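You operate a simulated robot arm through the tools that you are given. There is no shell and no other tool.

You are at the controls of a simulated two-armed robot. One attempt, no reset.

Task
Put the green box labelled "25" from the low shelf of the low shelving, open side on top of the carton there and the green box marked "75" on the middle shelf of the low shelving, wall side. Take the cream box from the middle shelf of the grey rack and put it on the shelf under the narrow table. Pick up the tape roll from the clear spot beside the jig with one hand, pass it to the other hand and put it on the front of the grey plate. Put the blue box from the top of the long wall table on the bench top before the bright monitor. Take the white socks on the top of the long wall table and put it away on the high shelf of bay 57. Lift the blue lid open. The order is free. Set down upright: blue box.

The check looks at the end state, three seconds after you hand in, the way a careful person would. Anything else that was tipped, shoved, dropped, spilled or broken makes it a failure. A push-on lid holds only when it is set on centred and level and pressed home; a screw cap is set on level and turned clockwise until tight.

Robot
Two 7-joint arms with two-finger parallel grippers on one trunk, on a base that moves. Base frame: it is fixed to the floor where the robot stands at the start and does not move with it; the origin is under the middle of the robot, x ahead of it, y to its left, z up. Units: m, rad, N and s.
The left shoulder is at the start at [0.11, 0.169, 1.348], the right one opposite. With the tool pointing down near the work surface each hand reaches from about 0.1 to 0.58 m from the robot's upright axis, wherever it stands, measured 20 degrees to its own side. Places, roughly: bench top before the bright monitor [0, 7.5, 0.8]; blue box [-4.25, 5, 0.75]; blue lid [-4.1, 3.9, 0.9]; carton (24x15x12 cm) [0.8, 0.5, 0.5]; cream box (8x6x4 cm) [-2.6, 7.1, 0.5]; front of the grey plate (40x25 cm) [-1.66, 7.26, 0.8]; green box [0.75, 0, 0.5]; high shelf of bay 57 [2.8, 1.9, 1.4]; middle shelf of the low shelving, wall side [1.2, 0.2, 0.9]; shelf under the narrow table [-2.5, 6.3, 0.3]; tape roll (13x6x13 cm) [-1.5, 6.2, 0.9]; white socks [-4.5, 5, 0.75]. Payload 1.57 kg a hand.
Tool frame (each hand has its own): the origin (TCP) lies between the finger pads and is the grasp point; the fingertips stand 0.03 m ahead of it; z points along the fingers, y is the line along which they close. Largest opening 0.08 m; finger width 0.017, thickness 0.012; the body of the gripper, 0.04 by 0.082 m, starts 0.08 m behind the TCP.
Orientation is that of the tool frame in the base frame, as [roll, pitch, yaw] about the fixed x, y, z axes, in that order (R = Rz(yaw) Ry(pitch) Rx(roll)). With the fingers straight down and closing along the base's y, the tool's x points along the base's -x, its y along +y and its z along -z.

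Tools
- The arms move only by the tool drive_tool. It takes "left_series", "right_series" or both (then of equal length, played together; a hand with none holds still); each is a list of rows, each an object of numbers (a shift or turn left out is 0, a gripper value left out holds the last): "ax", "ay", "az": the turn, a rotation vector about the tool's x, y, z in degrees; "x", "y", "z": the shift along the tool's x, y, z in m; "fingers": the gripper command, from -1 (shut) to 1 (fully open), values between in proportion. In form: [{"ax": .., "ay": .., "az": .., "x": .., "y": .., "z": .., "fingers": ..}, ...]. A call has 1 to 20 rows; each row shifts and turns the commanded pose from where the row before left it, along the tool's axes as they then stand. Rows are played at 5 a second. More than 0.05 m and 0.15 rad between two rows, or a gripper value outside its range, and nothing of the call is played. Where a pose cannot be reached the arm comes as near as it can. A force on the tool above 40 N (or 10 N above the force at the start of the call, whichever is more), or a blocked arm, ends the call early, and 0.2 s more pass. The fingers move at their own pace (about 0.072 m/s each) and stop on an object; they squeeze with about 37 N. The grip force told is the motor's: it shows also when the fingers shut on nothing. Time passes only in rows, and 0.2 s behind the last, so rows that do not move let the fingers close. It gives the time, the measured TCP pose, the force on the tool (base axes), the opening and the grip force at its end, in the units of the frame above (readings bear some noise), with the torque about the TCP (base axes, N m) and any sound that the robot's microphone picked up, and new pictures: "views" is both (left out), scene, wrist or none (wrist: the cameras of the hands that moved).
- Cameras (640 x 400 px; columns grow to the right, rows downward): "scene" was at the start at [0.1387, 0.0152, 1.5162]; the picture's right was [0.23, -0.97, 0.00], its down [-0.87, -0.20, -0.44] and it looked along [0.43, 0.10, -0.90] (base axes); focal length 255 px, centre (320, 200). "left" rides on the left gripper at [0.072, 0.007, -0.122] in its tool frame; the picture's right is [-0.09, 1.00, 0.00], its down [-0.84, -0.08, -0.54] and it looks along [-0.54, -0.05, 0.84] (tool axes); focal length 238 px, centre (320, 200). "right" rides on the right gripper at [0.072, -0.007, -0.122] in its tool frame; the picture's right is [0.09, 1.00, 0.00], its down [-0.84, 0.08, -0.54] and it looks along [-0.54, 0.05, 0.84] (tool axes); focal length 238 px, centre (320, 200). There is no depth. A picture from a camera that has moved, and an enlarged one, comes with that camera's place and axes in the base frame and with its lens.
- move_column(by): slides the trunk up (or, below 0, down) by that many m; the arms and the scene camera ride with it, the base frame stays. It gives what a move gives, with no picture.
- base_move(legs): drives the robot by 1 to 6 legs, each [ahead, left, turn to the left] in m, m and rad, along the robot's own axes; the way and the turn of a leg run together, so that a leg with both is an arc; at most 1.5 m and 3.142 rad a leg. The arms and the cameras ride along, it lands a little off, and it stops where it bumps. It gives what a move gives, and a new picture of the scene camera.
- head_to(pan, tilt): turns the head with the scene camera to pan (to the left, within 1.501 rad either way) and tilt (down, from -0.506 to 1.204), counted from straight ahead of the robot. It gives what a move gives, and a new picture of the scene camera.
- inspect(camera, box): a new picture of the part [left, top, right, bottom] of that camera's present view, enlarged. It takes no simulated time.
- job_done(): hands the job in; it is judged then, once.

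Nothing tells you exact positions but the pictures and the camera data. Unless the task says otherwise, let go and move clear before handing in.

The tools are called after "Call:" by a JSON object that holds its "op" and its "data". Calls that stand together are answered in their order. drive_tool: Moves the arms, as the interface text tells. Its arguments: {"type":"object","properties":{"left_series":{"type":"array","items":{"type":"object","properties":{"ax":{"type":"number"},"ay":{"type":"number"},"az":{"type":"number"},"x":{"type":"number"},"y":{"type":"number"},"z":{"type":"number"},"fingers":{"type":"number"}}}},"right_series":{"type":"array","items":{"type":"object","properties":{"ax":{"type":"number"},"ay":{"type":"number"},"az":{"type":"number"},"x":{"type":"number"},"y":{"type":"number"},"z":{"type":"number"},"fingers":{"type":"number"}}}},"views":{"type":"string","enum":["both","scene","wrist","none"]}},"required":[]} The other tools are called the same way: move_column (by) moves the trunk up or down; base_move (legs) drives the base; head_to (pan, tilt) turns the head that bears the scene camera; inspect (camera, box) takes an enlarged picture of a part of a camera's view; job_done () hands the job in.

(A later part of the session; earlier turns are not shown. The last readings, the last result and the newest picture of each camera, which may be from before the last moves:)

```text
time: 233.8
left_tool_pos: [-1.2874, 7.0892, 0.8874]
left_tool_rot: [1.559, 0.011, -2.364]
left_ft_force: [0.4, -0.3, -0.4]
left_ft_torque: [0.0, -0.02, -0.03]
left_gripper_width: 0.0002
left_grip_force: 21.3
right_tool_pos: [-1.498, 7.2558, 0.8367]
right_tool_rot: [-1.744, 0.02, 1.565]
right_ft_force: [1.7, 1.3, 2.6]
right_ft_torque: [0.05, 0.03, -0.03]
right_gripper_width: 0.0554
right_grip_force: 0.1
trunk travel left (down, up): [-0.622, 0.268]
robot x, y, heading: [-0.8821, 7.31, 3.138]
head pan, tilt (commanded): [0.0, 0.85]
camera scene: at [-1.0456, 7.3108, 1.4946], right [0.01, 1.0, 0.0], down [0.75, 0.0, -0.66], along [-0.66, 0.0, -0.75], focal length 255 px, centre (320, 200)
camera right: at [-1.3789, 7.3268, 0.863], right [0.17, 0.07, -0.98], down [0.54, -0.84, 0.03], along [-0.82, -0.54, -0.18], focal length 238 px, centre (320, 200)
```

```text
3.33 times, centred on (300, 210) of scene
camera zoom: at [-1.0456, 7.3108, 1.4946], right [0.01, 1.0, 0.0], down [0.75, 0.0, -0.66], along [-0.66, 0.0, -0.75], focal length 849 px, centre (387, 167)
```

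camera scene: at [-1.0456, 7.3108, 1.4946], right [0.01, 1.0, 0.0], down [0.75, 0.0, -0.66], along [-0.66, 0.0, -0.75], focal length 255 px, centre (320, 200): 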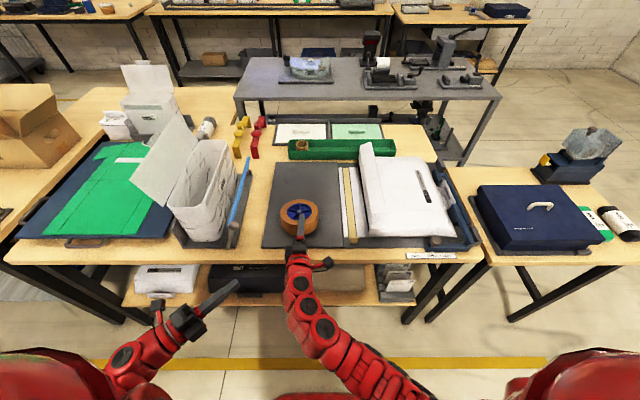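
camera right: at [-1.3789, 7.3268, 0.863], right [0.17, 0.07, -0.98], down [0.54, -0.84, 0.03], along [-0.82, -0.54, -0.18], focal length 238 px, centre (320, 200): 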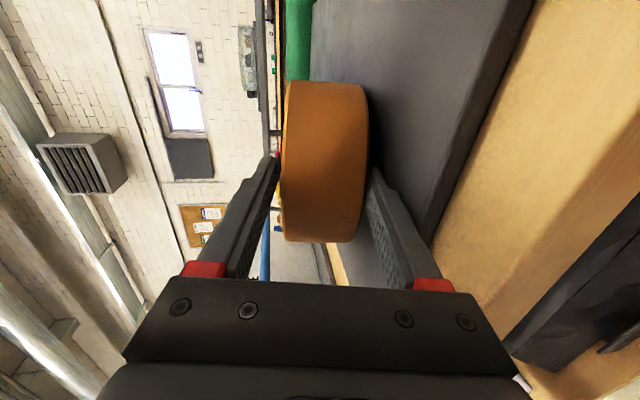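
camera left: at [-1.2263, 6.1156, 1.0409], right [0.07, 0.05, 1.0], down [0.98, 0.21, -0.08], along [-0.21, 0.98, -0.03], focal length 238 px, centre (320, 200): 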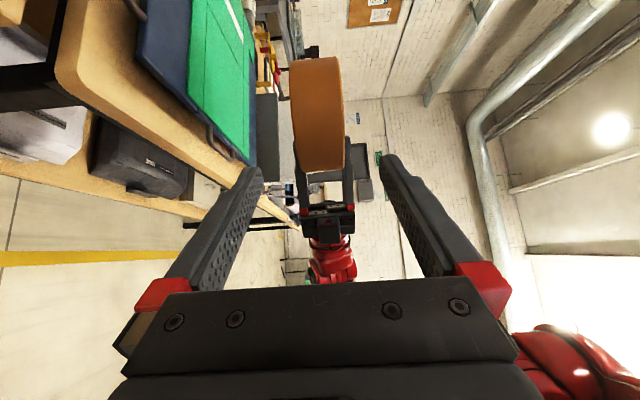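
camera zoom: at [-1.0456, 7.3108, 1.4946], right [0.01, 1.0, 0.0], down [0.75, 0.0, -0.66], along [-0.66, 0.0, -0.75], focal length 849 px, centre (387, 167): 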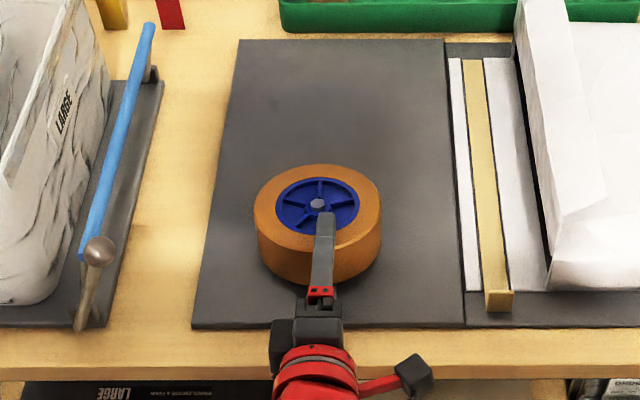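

Call:
{"op": "drive_tool", "data": {"right_series": [{"z": -0.0118, "y": 0.0015}, {}], "views": "none"}}

Call:
{"op": "inspect", "data": {"camera": "scene", "box": [220, 150, 380, 270]}}

```text
time: 234.4
left_tool_pos: [-1.2868, 7.0878, 0.8875]
left_tool_rot: [1.559, 0.012, -2.363]
left_ft_force: [0.2, -0.2, -0.2]
left_ft_torque: [0.0, -0.03, 0.02]
left_gripper_width: 0.0001
left_grip_force: 21.6
right_tool_pos: [-1.487, 7.2557, 0.8365]
right_tool_rot: [-1.747, 0.02, 1.562]
right_ft_force: [0.8, 1.2, 1.0]
right_ft_torque: [0.03, 0.0, -0.04]
right_gripper_width: 0.0562
right_grip_force: 0.1
trunk travel left (down, up): [-0.622, 0.268]
robot x, y, heading: [-0.8851, 7.3111, 3.137]
head pan, tilt (commanded): [0.0, 0.85]
```

```text
3.33 times, centred on (300, 210) of scene
camera zoom: at [-1.0459, 7.3108, 1.4945], right [0.01, 1.0, 0.0], down [0.75, 0.0, -0.66], along [-0.66, 0.0, -0.75], focal length 849 px, centre (387, 167)
```

zoom: 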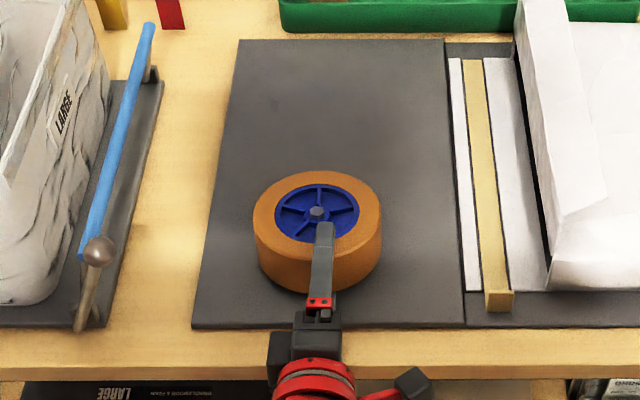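

The roll drags along partly, so I'll use the closed left fingers as a stop behind its rim. First I re-orient the left hand (roll back, tilt 45° down) in free space.

Call:
{"op": "drive_tool", "data": {"left_series": [{"az": -8.2}, {"az": -8.2}, {"az": -8.2}, {"az": -8.2}, {"az": -8.2}, {"az": -8.2}, {"az": -8.2}, {"az": -8.2}, {"az": -8.2}, {"az": -8.2}, {"az": -8}, {"ay": 7.5}, {"ay": 7.5}, {"ay": 7.5}, {"ay": 7.5}, {"ay": 7.5}, {"ay": 7.5}, {}], "views": "scene"}}

```text
time: 238.2
left_tool_pos: [-1.3012, 7.0696, 0.8786]
left_tool_rot: [-3.124, 0.799, -0.783]
left_ft_force: [-0.4, -0.7, -1.1]
left_ft_torque: [-0.05, 0.0, 0.01]
left_gripper_width: 0.0
left_grip_force: 21.0
left hand out of reach, approached as far as the arm can: row 16, 17
right_tool_pos: [-1.4871, 7.2552, 0.8367]
right_tool_rot: [-1.747, 0.02, 1.562]
right_ft_force: [-1.2, -0.4, -0.1]
right_ft_torque: [0.01, 0.1, 0.02]
right_gripper_width: 0.0573
right_grip_force: 0.2
trunk travel left (down, up): [-0.622, 0.268]
robot x, y, heading: [-0.8842, 7.3091, 3.135]
head pan, tilt (commanded): [0.0, 0.85]
camera scene: at [-1.0461, 7.3106, 1.4945], right [0.0, 1.0, 0.0], down [0.75, 0.0, -0.66], along [-0.66, 0.0, -0.75], focal length 255 px, centre (320, 200)
```

scene: 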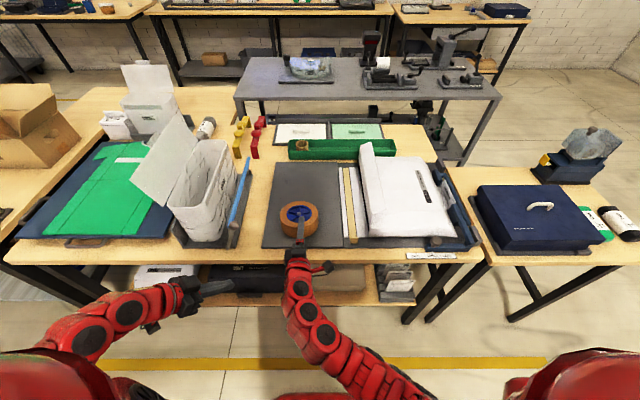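

Call:
{"op": "drive_tool", "data": {"left_series": [{"x": -0.0304, "y": 0.0107, "z": 0.0216}, {"x": -0.0304, "y": 0.0107, "z": 0.0216}, {"x": -0.0304, "y": 0.0107, "z": 0.0216}, {"x": -0.0304, "y": 0.0107, "z": 0.0216}, {}], "views": "both"}}

Call:
{"op": "inspect", "data": {"camera": "scene", "box": [220, 150, 380, 270]}}

```text
time: 239.4
left_tool_pos: [-1.4331, 7.1433, 0.9037]
left_tool_rot: [-3.126, 0.799, -0.783]
left_ft_force: [0.5, 0.0, 0.3]
left_ft_torque: [0.0, 0.0, -0.02]
left_gripper_width: 0.0002
left_grip_force: 21.4
right_tool_pos: [-1.4883, 7.2552, 0.8363]
right_tool_rot: [-1.745, 0.019, 1.561]
right_ft_force: [0.2, -0.2, -0.4]
right_ft_torque: [0.02, 0.01, -0.02]
right_gripper_width: 0.0569
right_grip_force: 0.1
trunk travel left (down, up): [-0.622, 0.268]
robot x, y, heading: [-0.8866, 7.3079, 3.136]
head pan, tilt (commanded): [0.0, 0.85]
camera scene: at [-1.046, 7.3104, 1.4945], right [0.01, 1.0, 0.0], down [0.75, 0.0, -0.66], along [-0.66, 0.0, -0.75], focal length 255 px, centre (320, 200)
camera left: at [-1.3409, 7.0405, 0.9376], right [-0.76, -0.65, 0.06], down [-0.09, 0.19, 0.98], along [-0.65, 0.73, -0.2], focal length 238 px, centre (320, 200)
```

scene: 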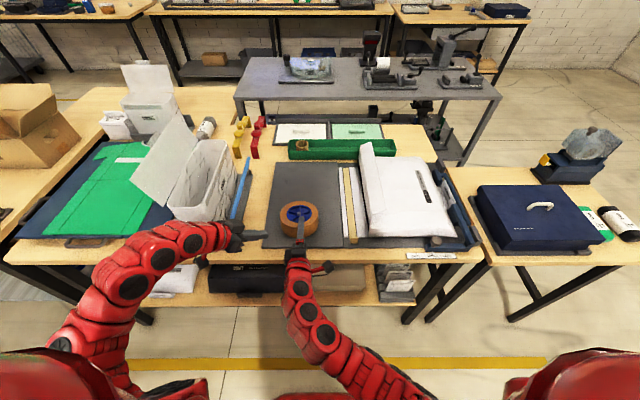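
left: 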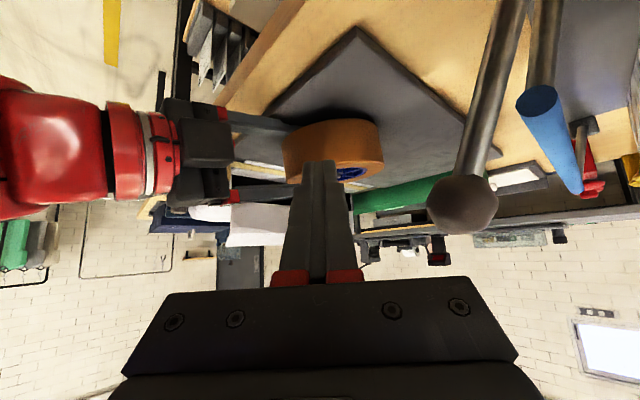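

```text
3.33 times, centred on (300, 210) of scene
camera zoom: at [-1.046, 7.3104, 1.4945], right [0.01, 1.0, 0.0], down [0.75, 0.0, -0.66], along [-0.66, 0.0, -0.75], focal length 849 px, centre (387, 167)
```

zoom: 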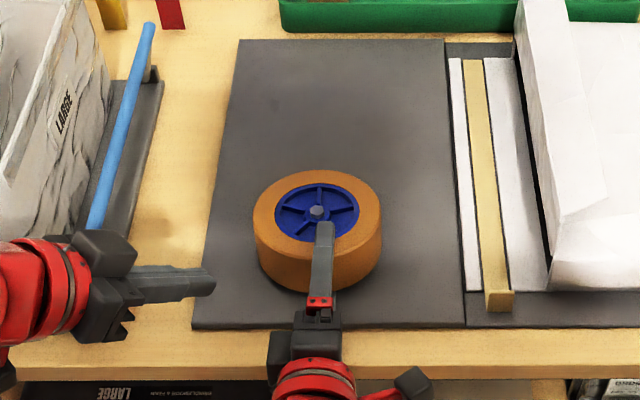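

Call:
{"op": "drive_tool", "data": {"left_series": [{"y": -0.013}, {"z": 0.035}, {"z": 0.035}, {"z": 0.024}, {}], "views": "wrist"}}

Call:
{"op": "inspect", "data": {"camera": "scene", "box": [220, 150, 380, 270]}}

```text
time: 240.6
left_tool_pos: [-1.4724, 7.2007, 0.8403]
left_tool_rot: [-3.125, 0.798, -0.785]
left_ft_force: [0.7, -0.2, 0.8]
left_ft_torque: [-0.04, 0.02, 0.02]
left_gripper_width: 0.0001
left_grip_force: 21.3
right_tool_pos: [-1.4887, 7.2559, 0.8374]
right_tool_rot: [-1.745, 0.019, 1.562]
right_ft_force: [-1.9, 0.5, -0.7]
right_ft_torque: [0.04, 0.11, -0.03]
right_gripper_width: 0.0569
right_grip_force: 0.2
trunk travel left (down, up): [-0.622, 0.268]
robot x, y, heading: [-0.8852, 7.3118, 3.14]
head pan, tilt (commanded): [0.0, 0.85]
camera left: at [-1.3798, 7.0981, 0.8732], right [-0.75, -0.65, 0.06], down [-0.09, 0.19, 0.98], along [-0.65, 0.73, -0.2], focal length 238 px, centre (320, 200)
```

left: 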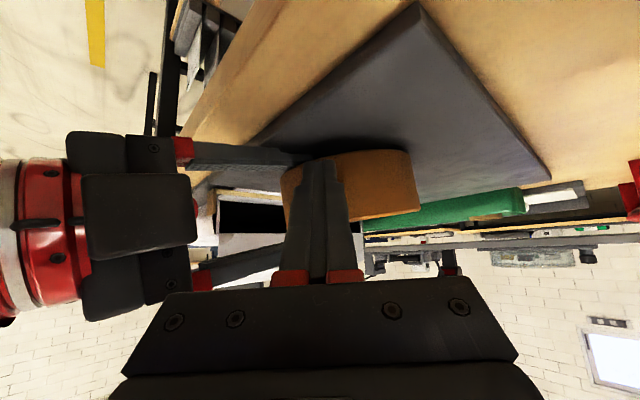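

```text
3.33 times, centred on (300, 210) of scene
camera zoom: at [-1.0461, 7.3105, 1.4945], right [0.01, 1.0, 0.0], down [0.75, 0.0, -0.66], along [-0.66, 0.0, -0.75], focal length 849 px, centre (387, 167)
```

zoom: 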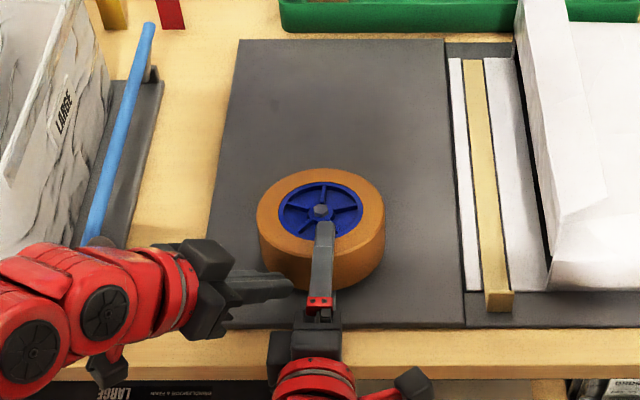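

Call:
{"op": "drive_tool", "data": {"right_series": [{"z": -0.0148, "y": 0.0015}, {"z": -0.0148, "y": 0.0015}, {}], "views": "none"}}

Call:
{"op": "inspect", "data": {"camera": "scene", "box": [220, 150, 380, 270]}}

```text
time: 241.4
left_tool_pos: [-1.4729, 7.2012, 0.8398]
left_tool_rot: [-3.128, 0.798, -0.783]
left_ft_force: [0.5, 0.8, 0.1]
left_ft_torque: [0.0, -0.01, 0.0]
left_gripper_width: 0.0
left_grip_force: 21.1
right_tool_pos: [-1.4578, 7.2548, 0.8397]
right_tool_rot: [-1.747, 0.019, 1.562]
right_ft_force: [1.3, -0.4, -1.5]
right_ft_torque: [0.02, -0.08, 0.01]
right_gripper_width: 0.0581
right_grip_force: 0.9
trunk travel left (down, up): [-0.622, 0.268]
robot x, y, heading: [-0.8852, 7.3073, 3.137]
head pan, tilt (commanded): [0.0, 0.85]
```

```text
3.33 times, centred on (300, 210) of scene
camera zoom: at [-1.0462, 7.3106, 1.4945], right [0.01, 1.0, 0.0], down [0.75, 0.0, -0.66], along [-0.66, 0.0, -0.75], focal length 849 px, centre (387, 167)
```

zoom: 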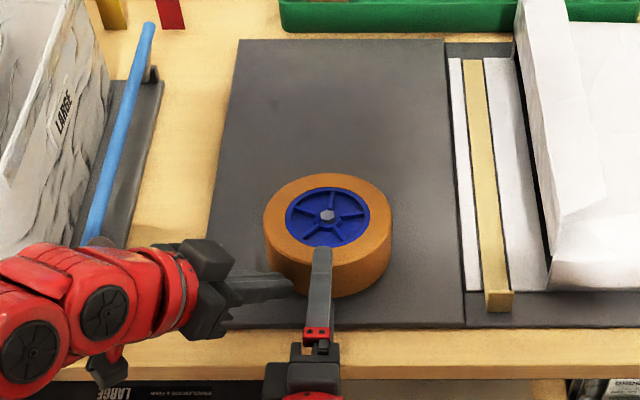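

Call:
{"op": "drive_tool", "data": {"right_series": [{"z": -0.0148, "y": 0.0015}, {"z": -0.0148, "y": 0.0015}, {"z": -0.0148, "y": 0.0015}, {}], "views": "none"}}

Call:
{"op": "inspect", "data": {"camera": "scene", "box": [220, 150, 380, 270]}}

```text
time: 242.4
left_tool_pos: [-1.4727, 7.2012, 0.8404]
left_tool_rot: [-3.128, 0.796, -0.783]
left_ft_force: [0.6, 0.5, -0.7]
left_ft_torque: [0.02, -0.03, 0.01]
left_gripper_width: 0.0
left_grip_force: 21.6
right_tool_pos: [-1.4107, 7.2545, 0.8418]
right_tool_rot: [-1.747, 0.019, 1.564]
right_ft_force: [0.6, 0.2, 0.2]
right_ft_torque: [-0.01, -0.05, 0.01]
right_gripper_width: 0.0568
right_grip_force: 0.0
trunk travel left (down, up): [-0.622, 0.268]
robot x, y, heading: [-0.8852, 7.3096, 3.138]
head pan, tilt (commanded): [0.0, 0.85]
```

```text
3.33 times, centred on (300, 210) of scene
camera zoom: at [-1.0462, 7.3106, 1.4945], right [0.01, 1.0, 0.0], down [0.75, 0.0, -0.66], along [-0.66, 0.0, -0.75], focal length 849 px, centre (387, 167)
```

zoom: 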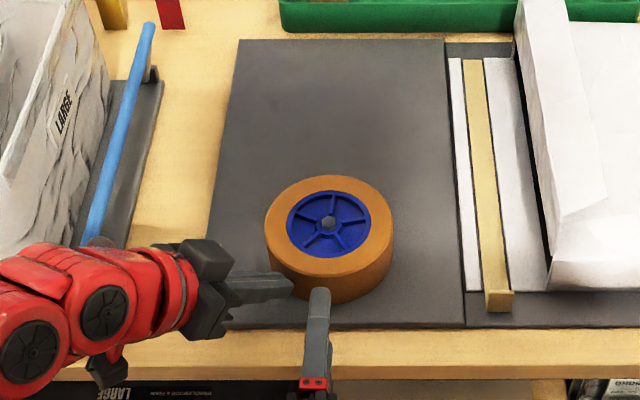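

The roll now lies flat on the front of the grey plate. I withdraw both hands and raise the trunk.

Call:
{"op": "drive_tool", "data": {"left_series": [{"z": -0.035}, {"z": -0.035}, {"z": -0.035}, {}], "right_series": [{"z": -0.03}, {"z": -0.03}, {"z": -0.02}, {}], "views": "none"}}

Call:
{"op": "move_column", "data": {"by": 0.2}}

Call:
{"op": "base_move", "data": {"legs": [[-0.12, 0, 0]]}}

```text
time: 243.4
left_tool_pos: [-1.4179, 7.1478, 0.9137]
left_tool_rot: [-3.127, 0.797, -0.783]
left_ft_force: [-0.3, -0.3, 0.5]
left_ft_torque: [0.01, 0.01, 0.01]
left_gripper_width: 0.0002
left_grip_force: 21.7
right_tool_pos: [-1.3344, 7.2547, 0.8544]
right_tool_rot: [-1.744, 0.019, 1.564]
right_ft_force: [0.3, -0.2, -0.1]
right_ft_torque: [-0.03, 0.0, -0.01]
right_gripper_width: 0.0567
right_grip_force: 0.1
trunk travel left (down, up): [-0.622, 0.268]
robot x, y, heading: [-0.8827, 7.3068, 3.132]
head pan, tilt (commanded): [0.0, 0.85]
```

```text
time: 245.6
left_tool_pos: [-1.418, 7.148, 1.1133]
left_tool_rot: [-3.128, 0.798, -0.785]
left_ft_force: [-1.3, -0.3, -0.2]
left_ft_torque: [0.02, 0.02, -0.01]
left_gripper_width: 0.0
left_grip_force: 21.9
right_tool_pos: [-1.3339, 7.255, 1.055]
right_tool_rot: [-1.745, 0.018, 1.562]
right_ft_force: [0.5, 0.2, -0.5]
right_ft_torque: [-0.02, -0.01, -0.01]
right_gripper_width: 0.0568
right_grip_force: 0.0
trunk travel left (down, up): [-0.822, 0.068]
robot x, y, heading: [-0.8857, 7.3076, 3.134]
head pan, tilt (commanded): [0.0, 0.85]
```

```text
time: 246.8
left_tool_pos: [-1.2992, 7.1466, 1.1128]
left_tool_rot: [-3.128, 0.797, -0.781]
left_ft_force: [0.0, 0.2, 0.3]
left_ft_torque: [0.02, -0.02, 0.0]
left_gripper_width: 0.0003
left_grip_force: 21.6
right_tool_pos: [-1.2146, 7.2542, 1.0553]
right_tool_rot: [-1.745, 0.02, 1.562]
right_ft_force: [0.5, -0.1, 0.0]
right_ft_torque: [0.02, -0.02, -0.02]
right_gripper_width: 0.0569
right_grip_force: 0.0
trunk travel left (down, up): [-0.822, 0.068]
robot x, y, heading: [-0.7636, 7.311, 3.131]
head pan, tilt (commanded): [0.0, 0.85]
camera scene: at [-0.9273, 7.3099, 1.6944], right [0.0, 1.0, 0.0], down [0.75, 0.0, -0.66], along [-0.66, 0.0, -0.75], focal length 255 px, centre (320, 200)
```

scene: 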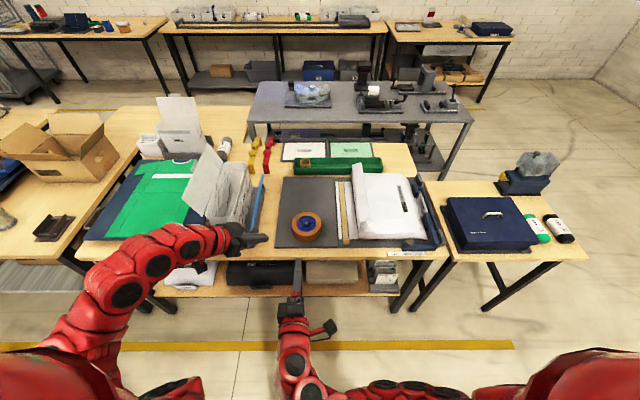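

Tape done. Next is the cream box; I look around for the way to the far side of these benches (x≈-3).

Call:
{"op": "head_to", "data": {"pan": -0.9, "tilt": 0.45}}

Call:
{"op": "head_to", "data": {"pan": 0.3, "tilt": 0.5}}

Call:
{"op": "inspect", "data": {"camera": "scene", "box": [240, 60, 560, 240]}}

```text
time: 248.0
left_tool_pos: [-1.2977, 7.1464, 1.1132]
left_tool_rot: [-3.127, 0.798, -0.784]
left_ft_force: [0.5, -0.8, -0.4]
left_ft_torque: [-0.01, 0.0, 0.0]
left_gripper_width: 0.0
left_grip_force: 21.8
right_tool_pos: [-1.2149, 7.2531, 1.0561]
right_tool_rot: [-1.745, 0.019, 1.561]
right_ft_force: [-0.1, 0.1, -0.4]
right_ft_torque: [0.02, 0.03, 0.03]
right_gripper_width: 0.0568
right_grip_force: 0.1
trunk travel left (down, up): [-0.822, 0.068]
robot x, y, heading: [-0.7627, 7.307, 3.135]
head pan, tilt (commanded): [-0.901, 0.45]
camera scene: at [-0.9044, 7.3819, 1.729], right [0.79, 0.62, 0.0], down [0.27, -0.34, -0.9], along [-0.56, 0.71, -0.44], focal length 255 px, centre (320, 200)
```

scene: 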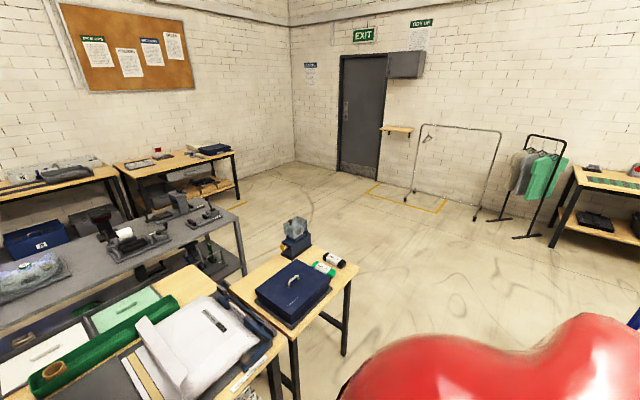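

```text
time: 249.4
left_tool_pos: [-1.2972, 7.1471, 1.1122]
left_tool_rot: [-3.128, 0.797, -0.783]
left_ft_force: [-0.3, -0.5, -0.1]
left_ft_torque: [-0.01, -0.01, 0.0]
left_gripper_width: 0.0
left_grip_force: 21.9
right_tool_pos: [-1.2139, 7.2547, 1.0565]
right_tool_rot: [-1.745, 0.017, 1.562]
right_ft_force: [-0.5, -0.2, 0.5]
right_ft_torque: [-0.02, 0.01, -0.01]
right_gripper_width: 0.0567
right_grip_force: 0.0
trunk travel left (down, up): [-0.822, 0.068]
robot x, y, heading: [-0.7665, 7.3058, 3.138]
head pan, tilt (commanded): [0.3, 0.499]
camera scene: at [-0.9351, 7.2832, 1.7245], right [-0.29, 0.96, 0.0], down [0.46, 0.14, -0.88], along [-0.84, -0.25, -0.48], focal length 255 px, centre (320, 200)
```

scene: 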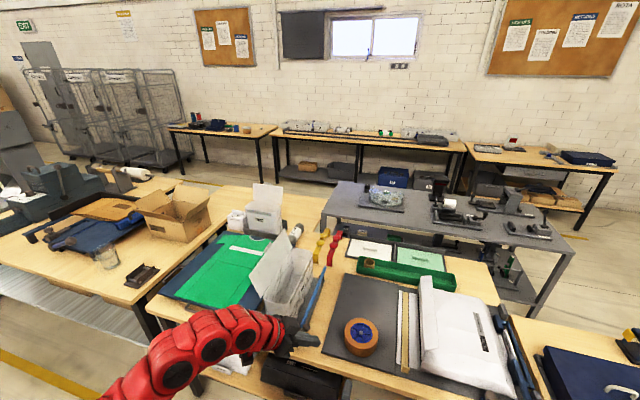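

```text
2.00 times, centred on (400, 150) of scene
camera zoom: at [-0.9351, 7.2832, 1.7245], right [-0.29, 0.96, 0.0], down [0.46, 0.14, -0.88], along [-0.84, -0.25, -0.48], focal length 510 px, centre (160, 300)
```

zoom: 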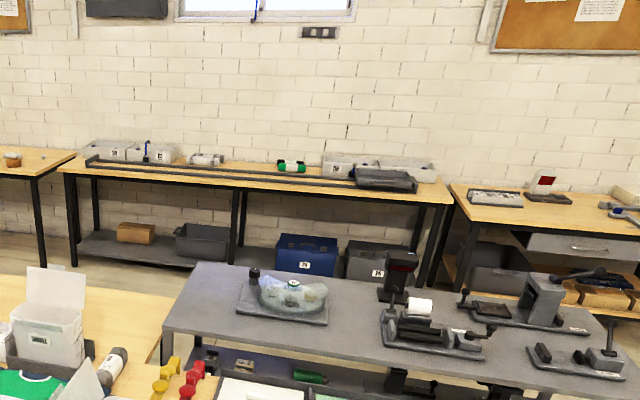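

The cream box is visible under the grey rack's top at about (-2.63, 7.13); the west aisle (x -3.9…-2.75) gives access. I drive around the north end.

Call:
{"op": "base_move", "data": {"legs": [[0, -1.45, 0], [0, -0.4, 0], [1.4, 0, 0], [1.2, 0, 0]]}}

Call:
{"op": "head_to", "data": {"pan": 0.9, "tilt": 0.5}}

```text
time: 270.9
left_tool_pos: [-3.8782, 8.9702, 1.1134]
left_tool_rot: [-3.127, 0.799, -0.782]
left_ft_force: [-0.4, -0.3, -0.2]
left_ft_torque: [-0.03, -0.01, 0.01]
left_gripper_width: 0.0
left_grip_force: 21.5
right_tool_pos: [-3.7961, 9.0764, 1.0547]
right_tool_rot: [-1.743, 0.019, 1.564]
right_ft_force: [0.7, -0.2, -0.3]
right_ft_torque: [0.0, 0.01, -0.01]
right_gripper_width: 0.0569
right_grip_force: 0.0
trunk travel left (down, up): [-0.822, 0.068]
robot x, y, heading: [-3.3465, 9.1338, 3.137]
head pan, tilt (commanded): [0.3, 0.499]
camera scene: at [-3.5162, 9.1067, 1.7245], right [-0.29, 0.96, 0.0], down [0.46, 0.14, -0.88], along [-0.84, -0.26, -0.48], focal length 255 px, centre (320, 200)
```

scene: 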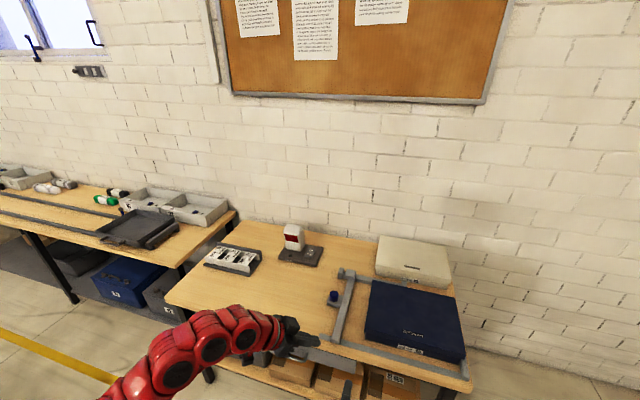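

```text
time: 271.9
left_tool_pos: [-3.877, 8.9705, 1.1122]
left_tool_rot: [-3.129, 0.798, -0.781]
left_ft_force: [0.4, 0.3, 0.5]
left_ft_torque: [0.04, -0.02, 0.0]
left_gripper_width: 0.0
left_grip_force: 20.9
right_tool_pos: [-3.7953, 9.0784, 1.055]
right_tool_rot: [-1.745, 0.018, 1.564]
right_ft_force: [0.2, -0.1, -0.1]
right_ft_torque: [-0.02, 0.02, -0.01]
right_gripper_width: 0.0568
right_grip_force: 0.0
trunk travel left (down, up): [-0.822, 0.068]
robot x, y, heading: [-3.3457, 9.1344, 3.137]
head pan, tilt (commanded): [0.901, 0.499]
camera scene: at [-3.4861, 9.0622, 1.7245], right [-0.78, 0.63, 0.0], down [0.3, 0.37, -0.88], along [-0.55, -0.69, -0.48], focal length 255 px, centre (320, 200)
```

scene: 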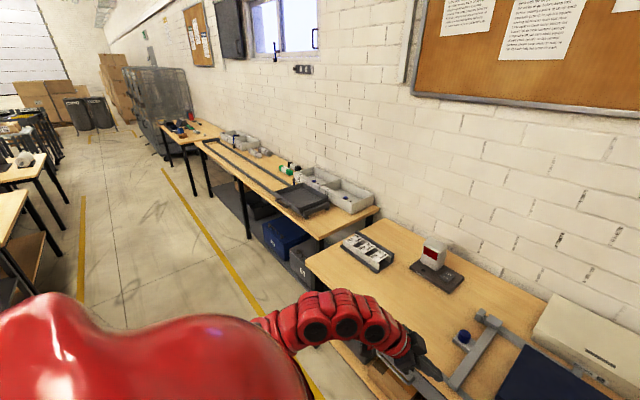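

Call:
{"op": "base_move", "data": {"legs": [[0, 0, -3.137], [0, -1.4, 0]]}}

Call:
{"op": "head_to", "data": {"pan": -0.3, "tilt": 0.6}}

```text
time: 285.9
left_tool_pos: [-2.7044, 7.9725, 1.113]
left_tool_rot: [-3.127, 0.797, 2.462]
left_ft_force: [0.4, 0.3, 0.7]
left_ft_torque: [-0.01, -0.01, 0.03]
left_gripper_width: 0.0
left_grip_force: 21.7
right_tool_pos: [-2.776, 7.8571, 1.0546]
right_tool_rot: [-1.744, 0.019, -1.474]
right_ft_force: [-0.4, -0.5, -0.9]
right_ft_torque: [0.02, -0.02, 0.0]
right_gripper_width: 0.0568
right_grip_force: 0.0
trunk travel left (down, up): [-0.822, 0.068]
robot x, y, heading: [-3.2184, 7.7553, 0.099]
head pan, tilt (commanded): [0.901, 0.499]
camera scene: at [-3.089, 7.8418, 1.7245], right [0.84, -0.54, 0.0], down [-0.26, -0.4, -0.88], along [0.47, 0.74, -0.48], focal length 255 px, centre (320, 200)
```

scene: 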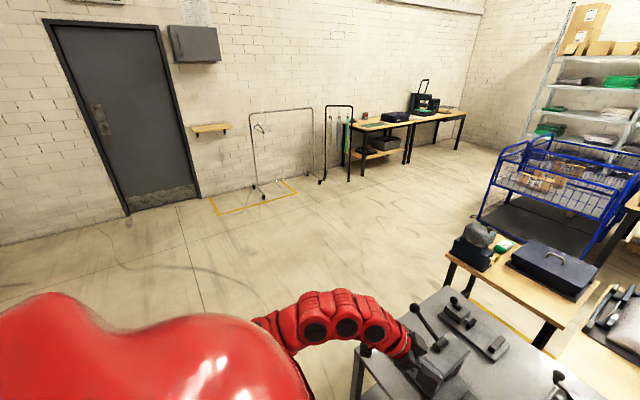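

```text
time: 287.3
left_tool_pos: [-2.704, 7.9723, 1.1135]
left_tool_rot: [-3.128, 0.798, 2.462]
left_ft_force: [0.5, -0.2, -0.2]
left_ft_torque: [0.01, 0.0, -0.01]
left_gripper_width: 0.0
left_grip_force: 21.2
right_tool_pos: [-2.7755, 7.8553, 1.0555]
right_tool_rot: [-1.744, 0.018, -1.475]
right_ft_force: [0.1, 0.2, -0.1]
right_ft_torque: [-0.01, 0.01, 0.02]
right_gripper_width: 0.0569
right_grip_force: 0.0
trunk travel left (down, up): [-0.822, 0.068]
robot x, y, heading: [-3.2129, 7.7561, 0.098]
head pan, tilt (commanded): [-0.3, 0.6]
camera scene: at [-3.0516, 7.7477, 1.7154], right [-0.2, -0.98, 0.0], down [-0.55, 0.11, -0.83], along [0.81, -0.16, -0.56], focal length 255 px, centre (320, 200)
```

scene: 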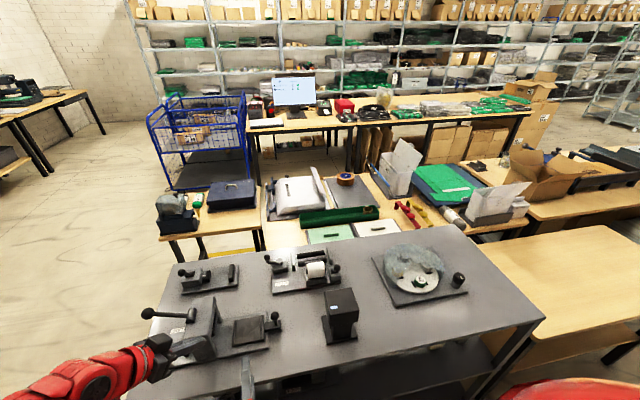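

The robot ended closer to the grey rack than planned and turned 0.1 rad off, so I back off first and square up.

Call:
{"op": "base_move", "data": {"legs": [[-0.25, 0, 0], [0, 0, -0.099], [0, -0.4, 0]]}}

Call:
{"op": "head_to", "data": {"pan": -0.25, "tilt": 0.6}}

```text
time: 291.7
left_tool_pos: [-2.9326, 7.4979, 1.1119]
left_tool_rot: [-3.127, 0.799, 2.366]
left_ft_force: [-0.4, 0.6, 0.6]
left_ft_torque: [0.0, 0.0, 0.0]
left_gripper_width: 0.0
left_grip_force: 21.8
right_tool_pos: [-3.0171, 7.3908, 1.0555]
right_tool_rot: [-1.745, 0.019, -1.572]
right_ft_force: [-0.4, 0.6, 0.5]
right_ft_torque: [0.01, -0.01, 0.01]
right_gripper_width: 0.0568
right_grip_force: 0.0
trunk travel left (down, up): [-0.822, 0.068]
robot x, y, heading: [-3.4632, 7.3311, 0.004]
head pan, tilt (commanded): [-0.3, 0.6]
camera scene: at [-3.3019, 7.309, 1.7154], right [-0.29, -0.96, 0.0], down [-0.54, 0.17, -0.83], along [0.79, -0.24, -0.56], focal length 255 px, centre (320, 200)
```

scene: 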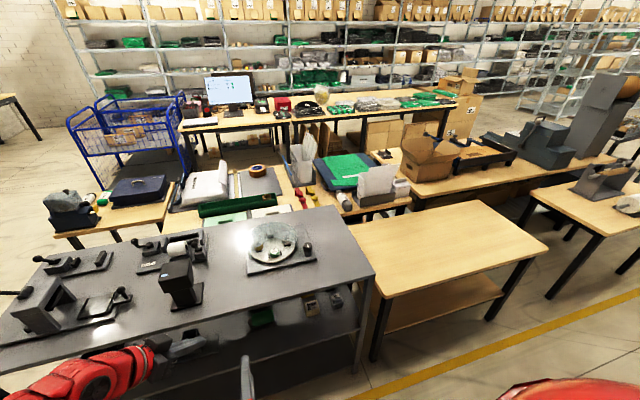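

```text
time: 292.4
left_tool_pos: [-2.9328, 7.4986, 1.1135]
left_tool_rot: [-3.129, 0.798, 2.365]
left_ft_force: [-0.1, 0.0, 0.2]
left_ft_torque: [-0.01, 0.0, -0.02]
left_gripper_width: 0.0
left_grip_force: 21.1
right_tool_pos: [-3.0169, 7.3898, 1.0559]
right_tool_rot: [-1.744, 0.02, -1.572]
right_ft_force: [0.0, 0.4, 0.1]
right_ft_torque: [-0.01, -0.01, 0.02]
right_gripper_width: 0.0566
right_grip_force: 0.0
trunk travel left (down, up): [-0.822, 0.068]
robot x, y, heading: [-3.4658, 7.3345, 0.004]
head pan, tilt (commanded): [-0.25, 0.6]
camera scene: at [-3.3008, 7.3121, 1.7154], right [-0.25, -0.97, 0.0], down [-0.55, 0.14, -0.82], along [0.8, -0.2, -0.57], focal length 255 px, centre (320, 200)
```

scene: 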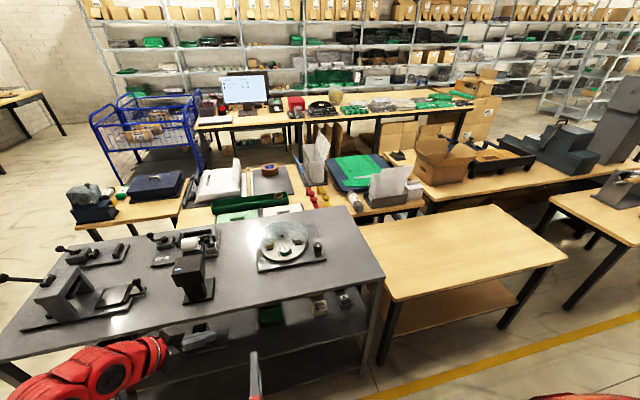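

Call:
{"op": "inspect", "data": {"camera": "scene", "box": [220, 250, 400, 360]}}

Call:
{"op": "inspect", "data": {"camera": "scene", "box": [340, 200, 600, 370]}}

```text
3.56 times, centred on (310, 305) of scene
camera zoom: at [-3.3008, 7.3121, 1.7154], right [-0.25, -0.97, 0.0], down [-0.55, 0.14, -0.82], along [0.8, -0.2, -0.57], focal length 906 px, centre (356, -173)
```

zoom: 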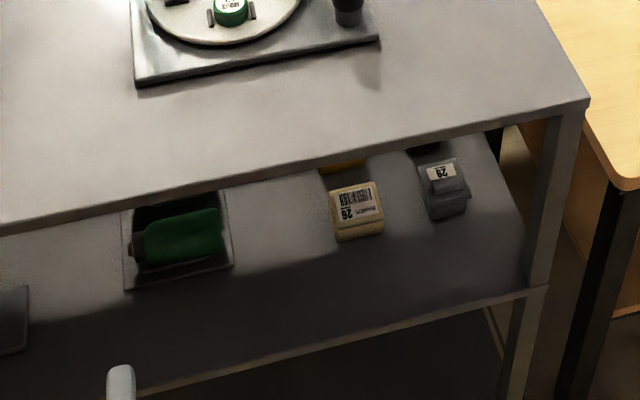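

```text
2.35 times, centred on (470, 285) of scene
camera zoom: at [-3.3008, 7.3121, 1.7154], right [-0.25, -0.97, 0.0], down [-0.55, 0.14, -0.82], along [0.8, -0.2, -0.57], focal length 599 px, centre (-33, 0)
```

zoom: 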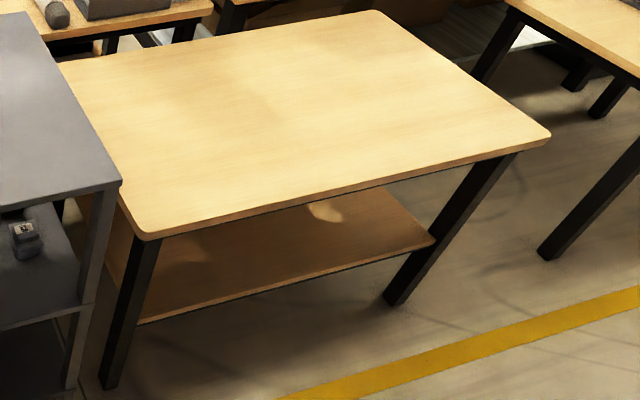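

The cream box sits about 0.14 m inside the rack's middle shelf (front edge x≈-2.713), with a grey box to its right. I lower the trunk to look in at shelf height.

Call:
{"op": "base_move", "data": {"legs": [[-0.12, 0, 0]]}}

Call:
{"op": "move_column", "data": {"by": -0.4}}

Call:
{"op": "move_column", "data": {"by": -0.31}}

Call:
{"op": "head_to", "data": {"pan": -0.25, "tilt": 0.5}}

Call:
{"op": "inspect", "data": {"camera": "scene", "box": [200, 130, 440, 280]}}

```text
time: 293.6
left_tool_pos: [-3.0526, 7.4966, 1.1123]
left_tool_rot: [-3.126, 0.796, 2.364]
left_ft_force: [-0.2, 0.1, 0.1]
left_ft_torque: [-0.03, 0.01, -0.02]
left_gripper_width: 0.0
left_grip_force: 21.5
right_tool_pos: [-3.137, 7.3899, 1.0553]
right_tool_rot: [-1.746, 0.019, -1.575]
right_ft_force: [0.0, 0.2, 0.0]
right_ft_torque: [-0.01, -0.01, 0.01]
right_gripper_width: 0.0566
right_grip_force: 0.1
trunk travel left (down, up): [-0.822, 0.068]
robot x, y, heading: [-3.5828, 7.3322, -0.001]
head pan, tilt (commanded): [-0.25, 0.6]
camera scene: at [-3.4209, 7.3124, 1.7153], right [-0.25, -0.97, 0.0], down [-0.55, 0.14, -0.82], along [0.8, -0.2, -0.57], focal length 255 px, centre (320, 200)
```

scene: 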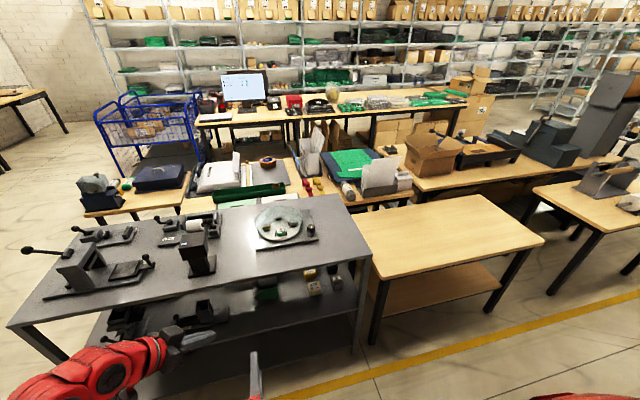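

```text
time: 297.4
left_tool_pos: [-3.0539, 7.4971, 0.7135]
left_tool_rot: [-3.128, 0.797, 2.364]
left_ft_force: [0.0, -0.1, 0.4]
left_ft_torque: [-0.01, 0.02, -0.01]
left_gripper_width: 0.0
left_grip_force: 21.3
right_tool_pos: [-3.1373, 7.3899, 0.6547]
right_tool_rot: [-1.744, 0.019, -1.574]
right_ft_force: [0.2, 0.1, 0.0]
right_ft_torque: [0.0, 0.02, -0.01]
right_gripper_width: 0.0566
right_grip_force: 0.0
trunk travel left (down, up): [-0.422, 0.468]
robot x, y, heading: [-3.5856, 7.3346, -0.001]
head pan, tilt (commanded): [-0.25, 0.6]
```

```text
time: 300.7
left_tool_pos: [-3.0543, 7.4942, 0.4411]
left_tool_rot: [-3.136, 0.79, 2.357]
left_ft_force: [0.0, 0.1, -0.7]
left_ft_torque: [0.01, 0.02, 0.02]
left_gripper_width: 0.0
left_grip_force: 21.6
right_tool_pos: [-3.1769, 7.4267, 0.5128]
right_tool_rot: [-1.565, 0.304, -1.346]
right_ft_force: [0.4, 0.8, 0.3]
right_ft_torque: [-0.03, 0.02, 0.02]
right_gripper_width: 0.0569
right_grip_force: 0.1
trunk travel left (down, up): [-0.148, 0.742]
robot x, y, heading: [-3.5815, 7.3351, -0.001]
head pan, tilt (commanded): [-0.25, 0.6]
stopped: the arm was blocked; the commanded pose is now the measured one
```

```text
time: 301.4
left_tool_pos: [-3.0529, 7.4925, 0.441]
left_tool_rot: [-3.137, 0.788, 2.356]
left_ft_force: [-0.4, -0.4, 0.0]
left_ft_torque: [0.01, -0.02, 0.0]
left_gripper_width: 0.0
left_grip_force: 21.4
right_tool_pos: [-3.1758, 7.4258, 0.5133]
right_tool_rot: [-1.566, 0.312, -1.345]
right_ft_force: [0.7, -0.5, -0.1]
right_ft_torque: [-0.04, 0.03, 0.0]
right_gripper_width: 0.0568
right_grip_force: 0.1
trunk travel left (down, up): [-0.148, 0.742]
robot x, y, heading: [-3.585, 7.3318, -0.002]
head pan, tilt (commanded): [-0.25, 0.499]
camera scene: at [-3.4178, 7.301, 1.0517], right [-0.25, -0.97, -0.01], down [-0.47, 0.13, -0.88], along [0.85, -0.21, -0.48], focal length 255 px, centre (320, 200)
```

scene: 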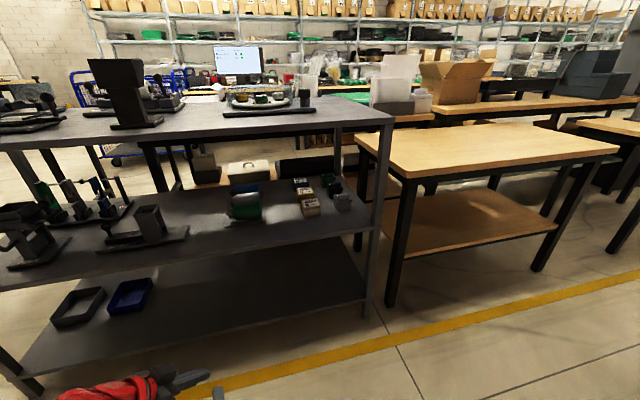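

```text
2.67 times, centred on (320, 205) of scene
camera zoom: at [-3.4178, 7.301, 1.0517], right [-0.25, -0.97, -0.01], down [-0.47, 0.13, -0.88], along [0.85, -0.21, -0.48], focal length 679 px, centre (320, 187)
```

zoom: 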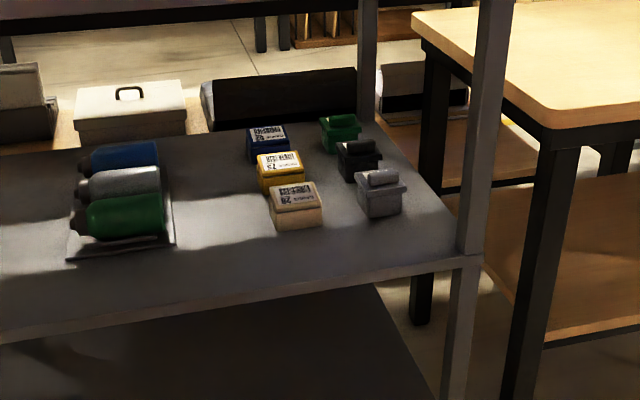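

The cream box is the front one of a column (blue, yellow, cream), near x≈-2.61, y≈7.135, shelf z≈0.53. I point the left hand forward, open it, and measure the box with its camera.

Call:
{"op": "drive_tool", "data": {"left_series": [{"y": 0.021, "x": -0.0117, "z": -0.041}, {"y": 0.021, "x": -0.0117, "z": -0.041}, {"y": 0.021, "x": -0.0117, "z": -0.041}, {"y": 0.021, "x": -0.0117, "z": -0.041}, {"ax": -5.33, "az": -5.28, "fingers": 1}, {"ax": -5.33, "az": -5.28}, {"ax": -5.33, "az": -5.28}, {"ax": -5.33, "az": -5.28}, {"ax": -5.33, "az": -5.28}, {"ax": -5.33, "az": -5.28}, {}], "views": "both"}}

```text
time: 303.8
left_tool_pos: [-3.0012, 7.791, 0.5432]
left_tool_rot: [-3.131, 0.784, 3.139]
left_ft_force: [-0.5, 0.4, 0.7]
left_ft_torque: [-0.04, 0.01, -0.02]
left_gripper_width: 0.0798
left_grip_force: 0.1
left hand out of reach, approached as far as the arm can: row 7, 8, 9, 10
right_tool_pos: [-3.1736, 7.4287, 0.5133]
right_tool_rot: [-1.568, 0.313, -1.35]
right_ft_force: [-0.4, 0.7, -1.0]
right_ft_torque: [0.0, -0.02, 0.01]
right_gripper_width: 0.0571
right_grip_force: 0.1
trunk travel left (down, up): [-0.148, 0.742]
robot x, y, heading: [-3.5842, 7.3318, -0.001]
head pan, tilt (commanded): [-0.25, 0.499]
camera scene: at [-3.4163, 7.3065, 1.0518], right [-0.25, -0.97, 0.0], down [-0.47, 0.12, -0.88], along [0.85, -0.21, -0.48], focal length 255 px, centre (320, 200)
camera left: at [-3.1374, 7.8003, 0.5789], right [0.08, 1.0, 0.06], down [0.21, -0.07, 0.98], along [0.97, -0.06, -0.21], focal length 238 px, centre (320, 200)
```

scene: 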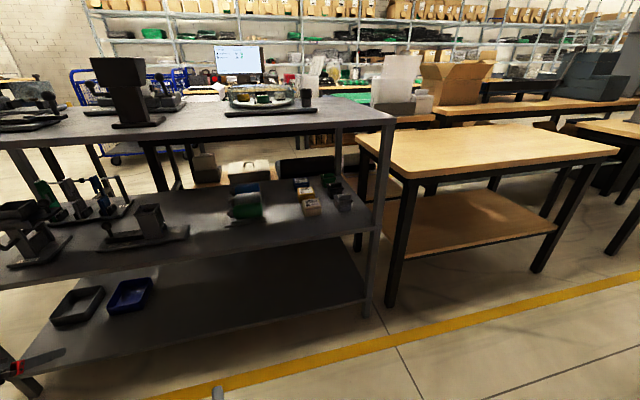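
left: 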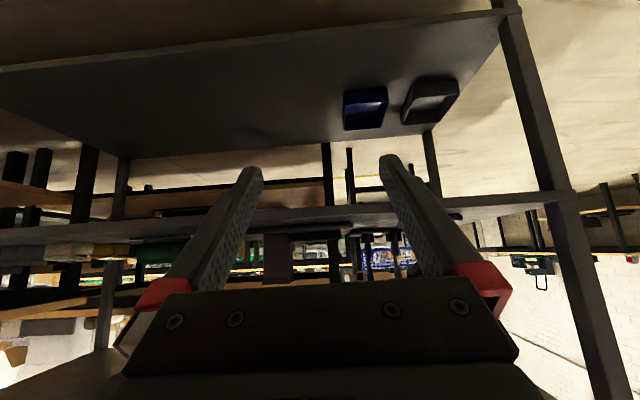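

Call:
{"op": "base_move", "data": {"legs": [[0, -0.656, 0]]}}

Call:
{"op": "drive_tool", "data": {"left_series": [{"x": -0.028, "z": -0.028}, {"x": -0.028, "z": -0.028}, {"x": -0.028, "z": -0.028}, {"ay": -6}, {"ay": -6}, {}], "views": "wrist"}}

```text
time: 307.5
left_tool_pos: [-3.0036, 7.131, 0.5424]
left_tool_rot: [-3.126, 0.786, -3.138]
left_ft_force: [-0.3, 0.7, 0.0]
left_ft_torque: [0.02, 0.01, -0.02]
left_gripper_width: 0.08
left_grip_force: 0.1
right_tool_pos: [-3.1736, 6.7689, 0.5128]
right_tool_rot: [-1.568, 0.308, -1.342]
right_ft_force: [-0.4, 0.1, -1.3]
right_ft_torque: [-0.05, 0.01, 0.0]
right_gripper_width: 0.0568
right_grip_force: 0.0
trunk travel left (down, up): [-0.148, 0.742]
robot x, y, heading: [-3.5824, 6.6671, 0.007]
head pan, tilt (commanded): [-0.25, 0.499]
camera scene: at [-3.4156, 6.6459, 1.0524], right [-0.24, -0.97, 0.0], down [-0.47, 0.12, -0.88], along [0.85, -0.21, -0.48], focal length 255 px, centre (320, 200)
```

scene: 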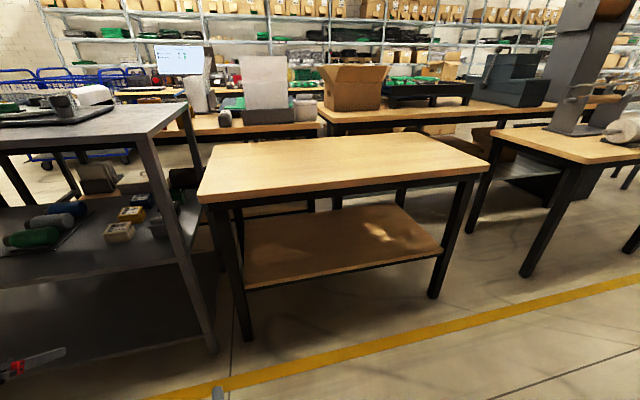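

```text
time: 308.9
left_tool_pos: [-2.997, 7.1453, 0.6622]
left_tool_rot: [-3.121, 0.996, -3.134]
left_ft_force: [0.1, -0.6, 0.3]
left_ft_torque: [0.0, 0.02, 0.01]
left_gripper_width: 0.0802
left_grip_force: 0.1
left hand out of reach, approached as far as the arm can: row 1, 4, 5
right_tool_pos: [-3.1743, 6.7682, 0.514]
right_tool_rot: [-1.568, 0.306, -1.341]
right_ft_force: [0.1, -0.1, -0.3]
right_ft_torque: [-0.01, -0.02, -0.01]
right_gripper_width: 0.0569
right_grip_force: 0.2
trunk travel left (down, up): [-0.148, 0.742]
robot x, y, heading: [-3.5846, 6.6684, 0.002]
head pan, tilt (commanded): [-0.25, 0.499]
camera left: at [-3.138, 7.1527, 0.6672], right [0.06, 1.0, 0.07], down [0.0, -0.07, 1.0], along [1.0, -0.06, 0.0], focal length 238 px, centre (320, 200)
```

left: 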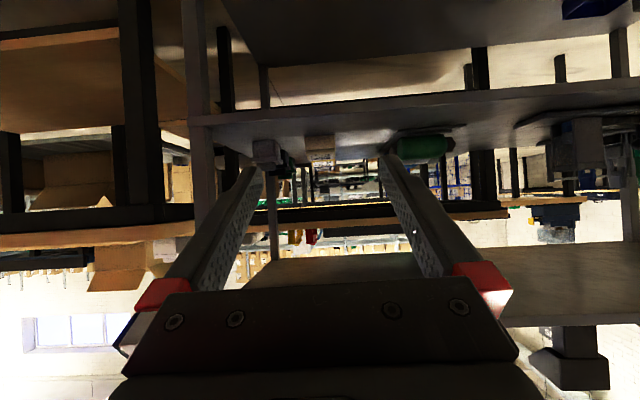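

Call:
{"op": "inspect", "data": {"camera": "left", "box": [240, 100, 440, 200]}}

Call:
{"op": "inspect", "data": {"camera": "scene", "box": [80, 170, 220, 260]}}

```text
3.20 times, centred on (340, 150) of left
camera zoom: at [-3.138, 7.1527, 0.6672], right [0.06, 1.0, 0.07], down [0.0, -0.07, 1.0], along [1.0, -0.06, 0.0], focal length 763 px, centre (256, 360)
```

zoom: 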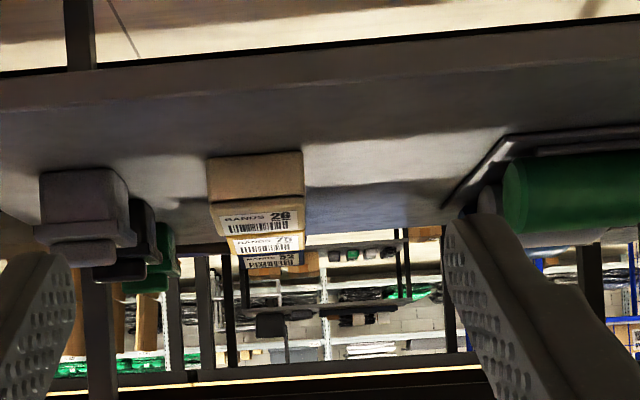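

```text
4.44 times, centred on (150, 215) of scene
camera zoom: at [-3.4162, 6.646, 1.0523], right [-0.24, -0.97, 0.0], down [-0.47, 0.12, -0.88], along [0.85, -0.21, -0.48], focal length 1132 px, centre (1076, 133)
```

zoom: 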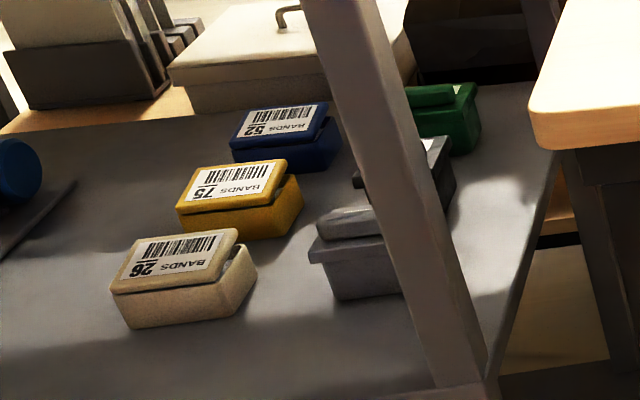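

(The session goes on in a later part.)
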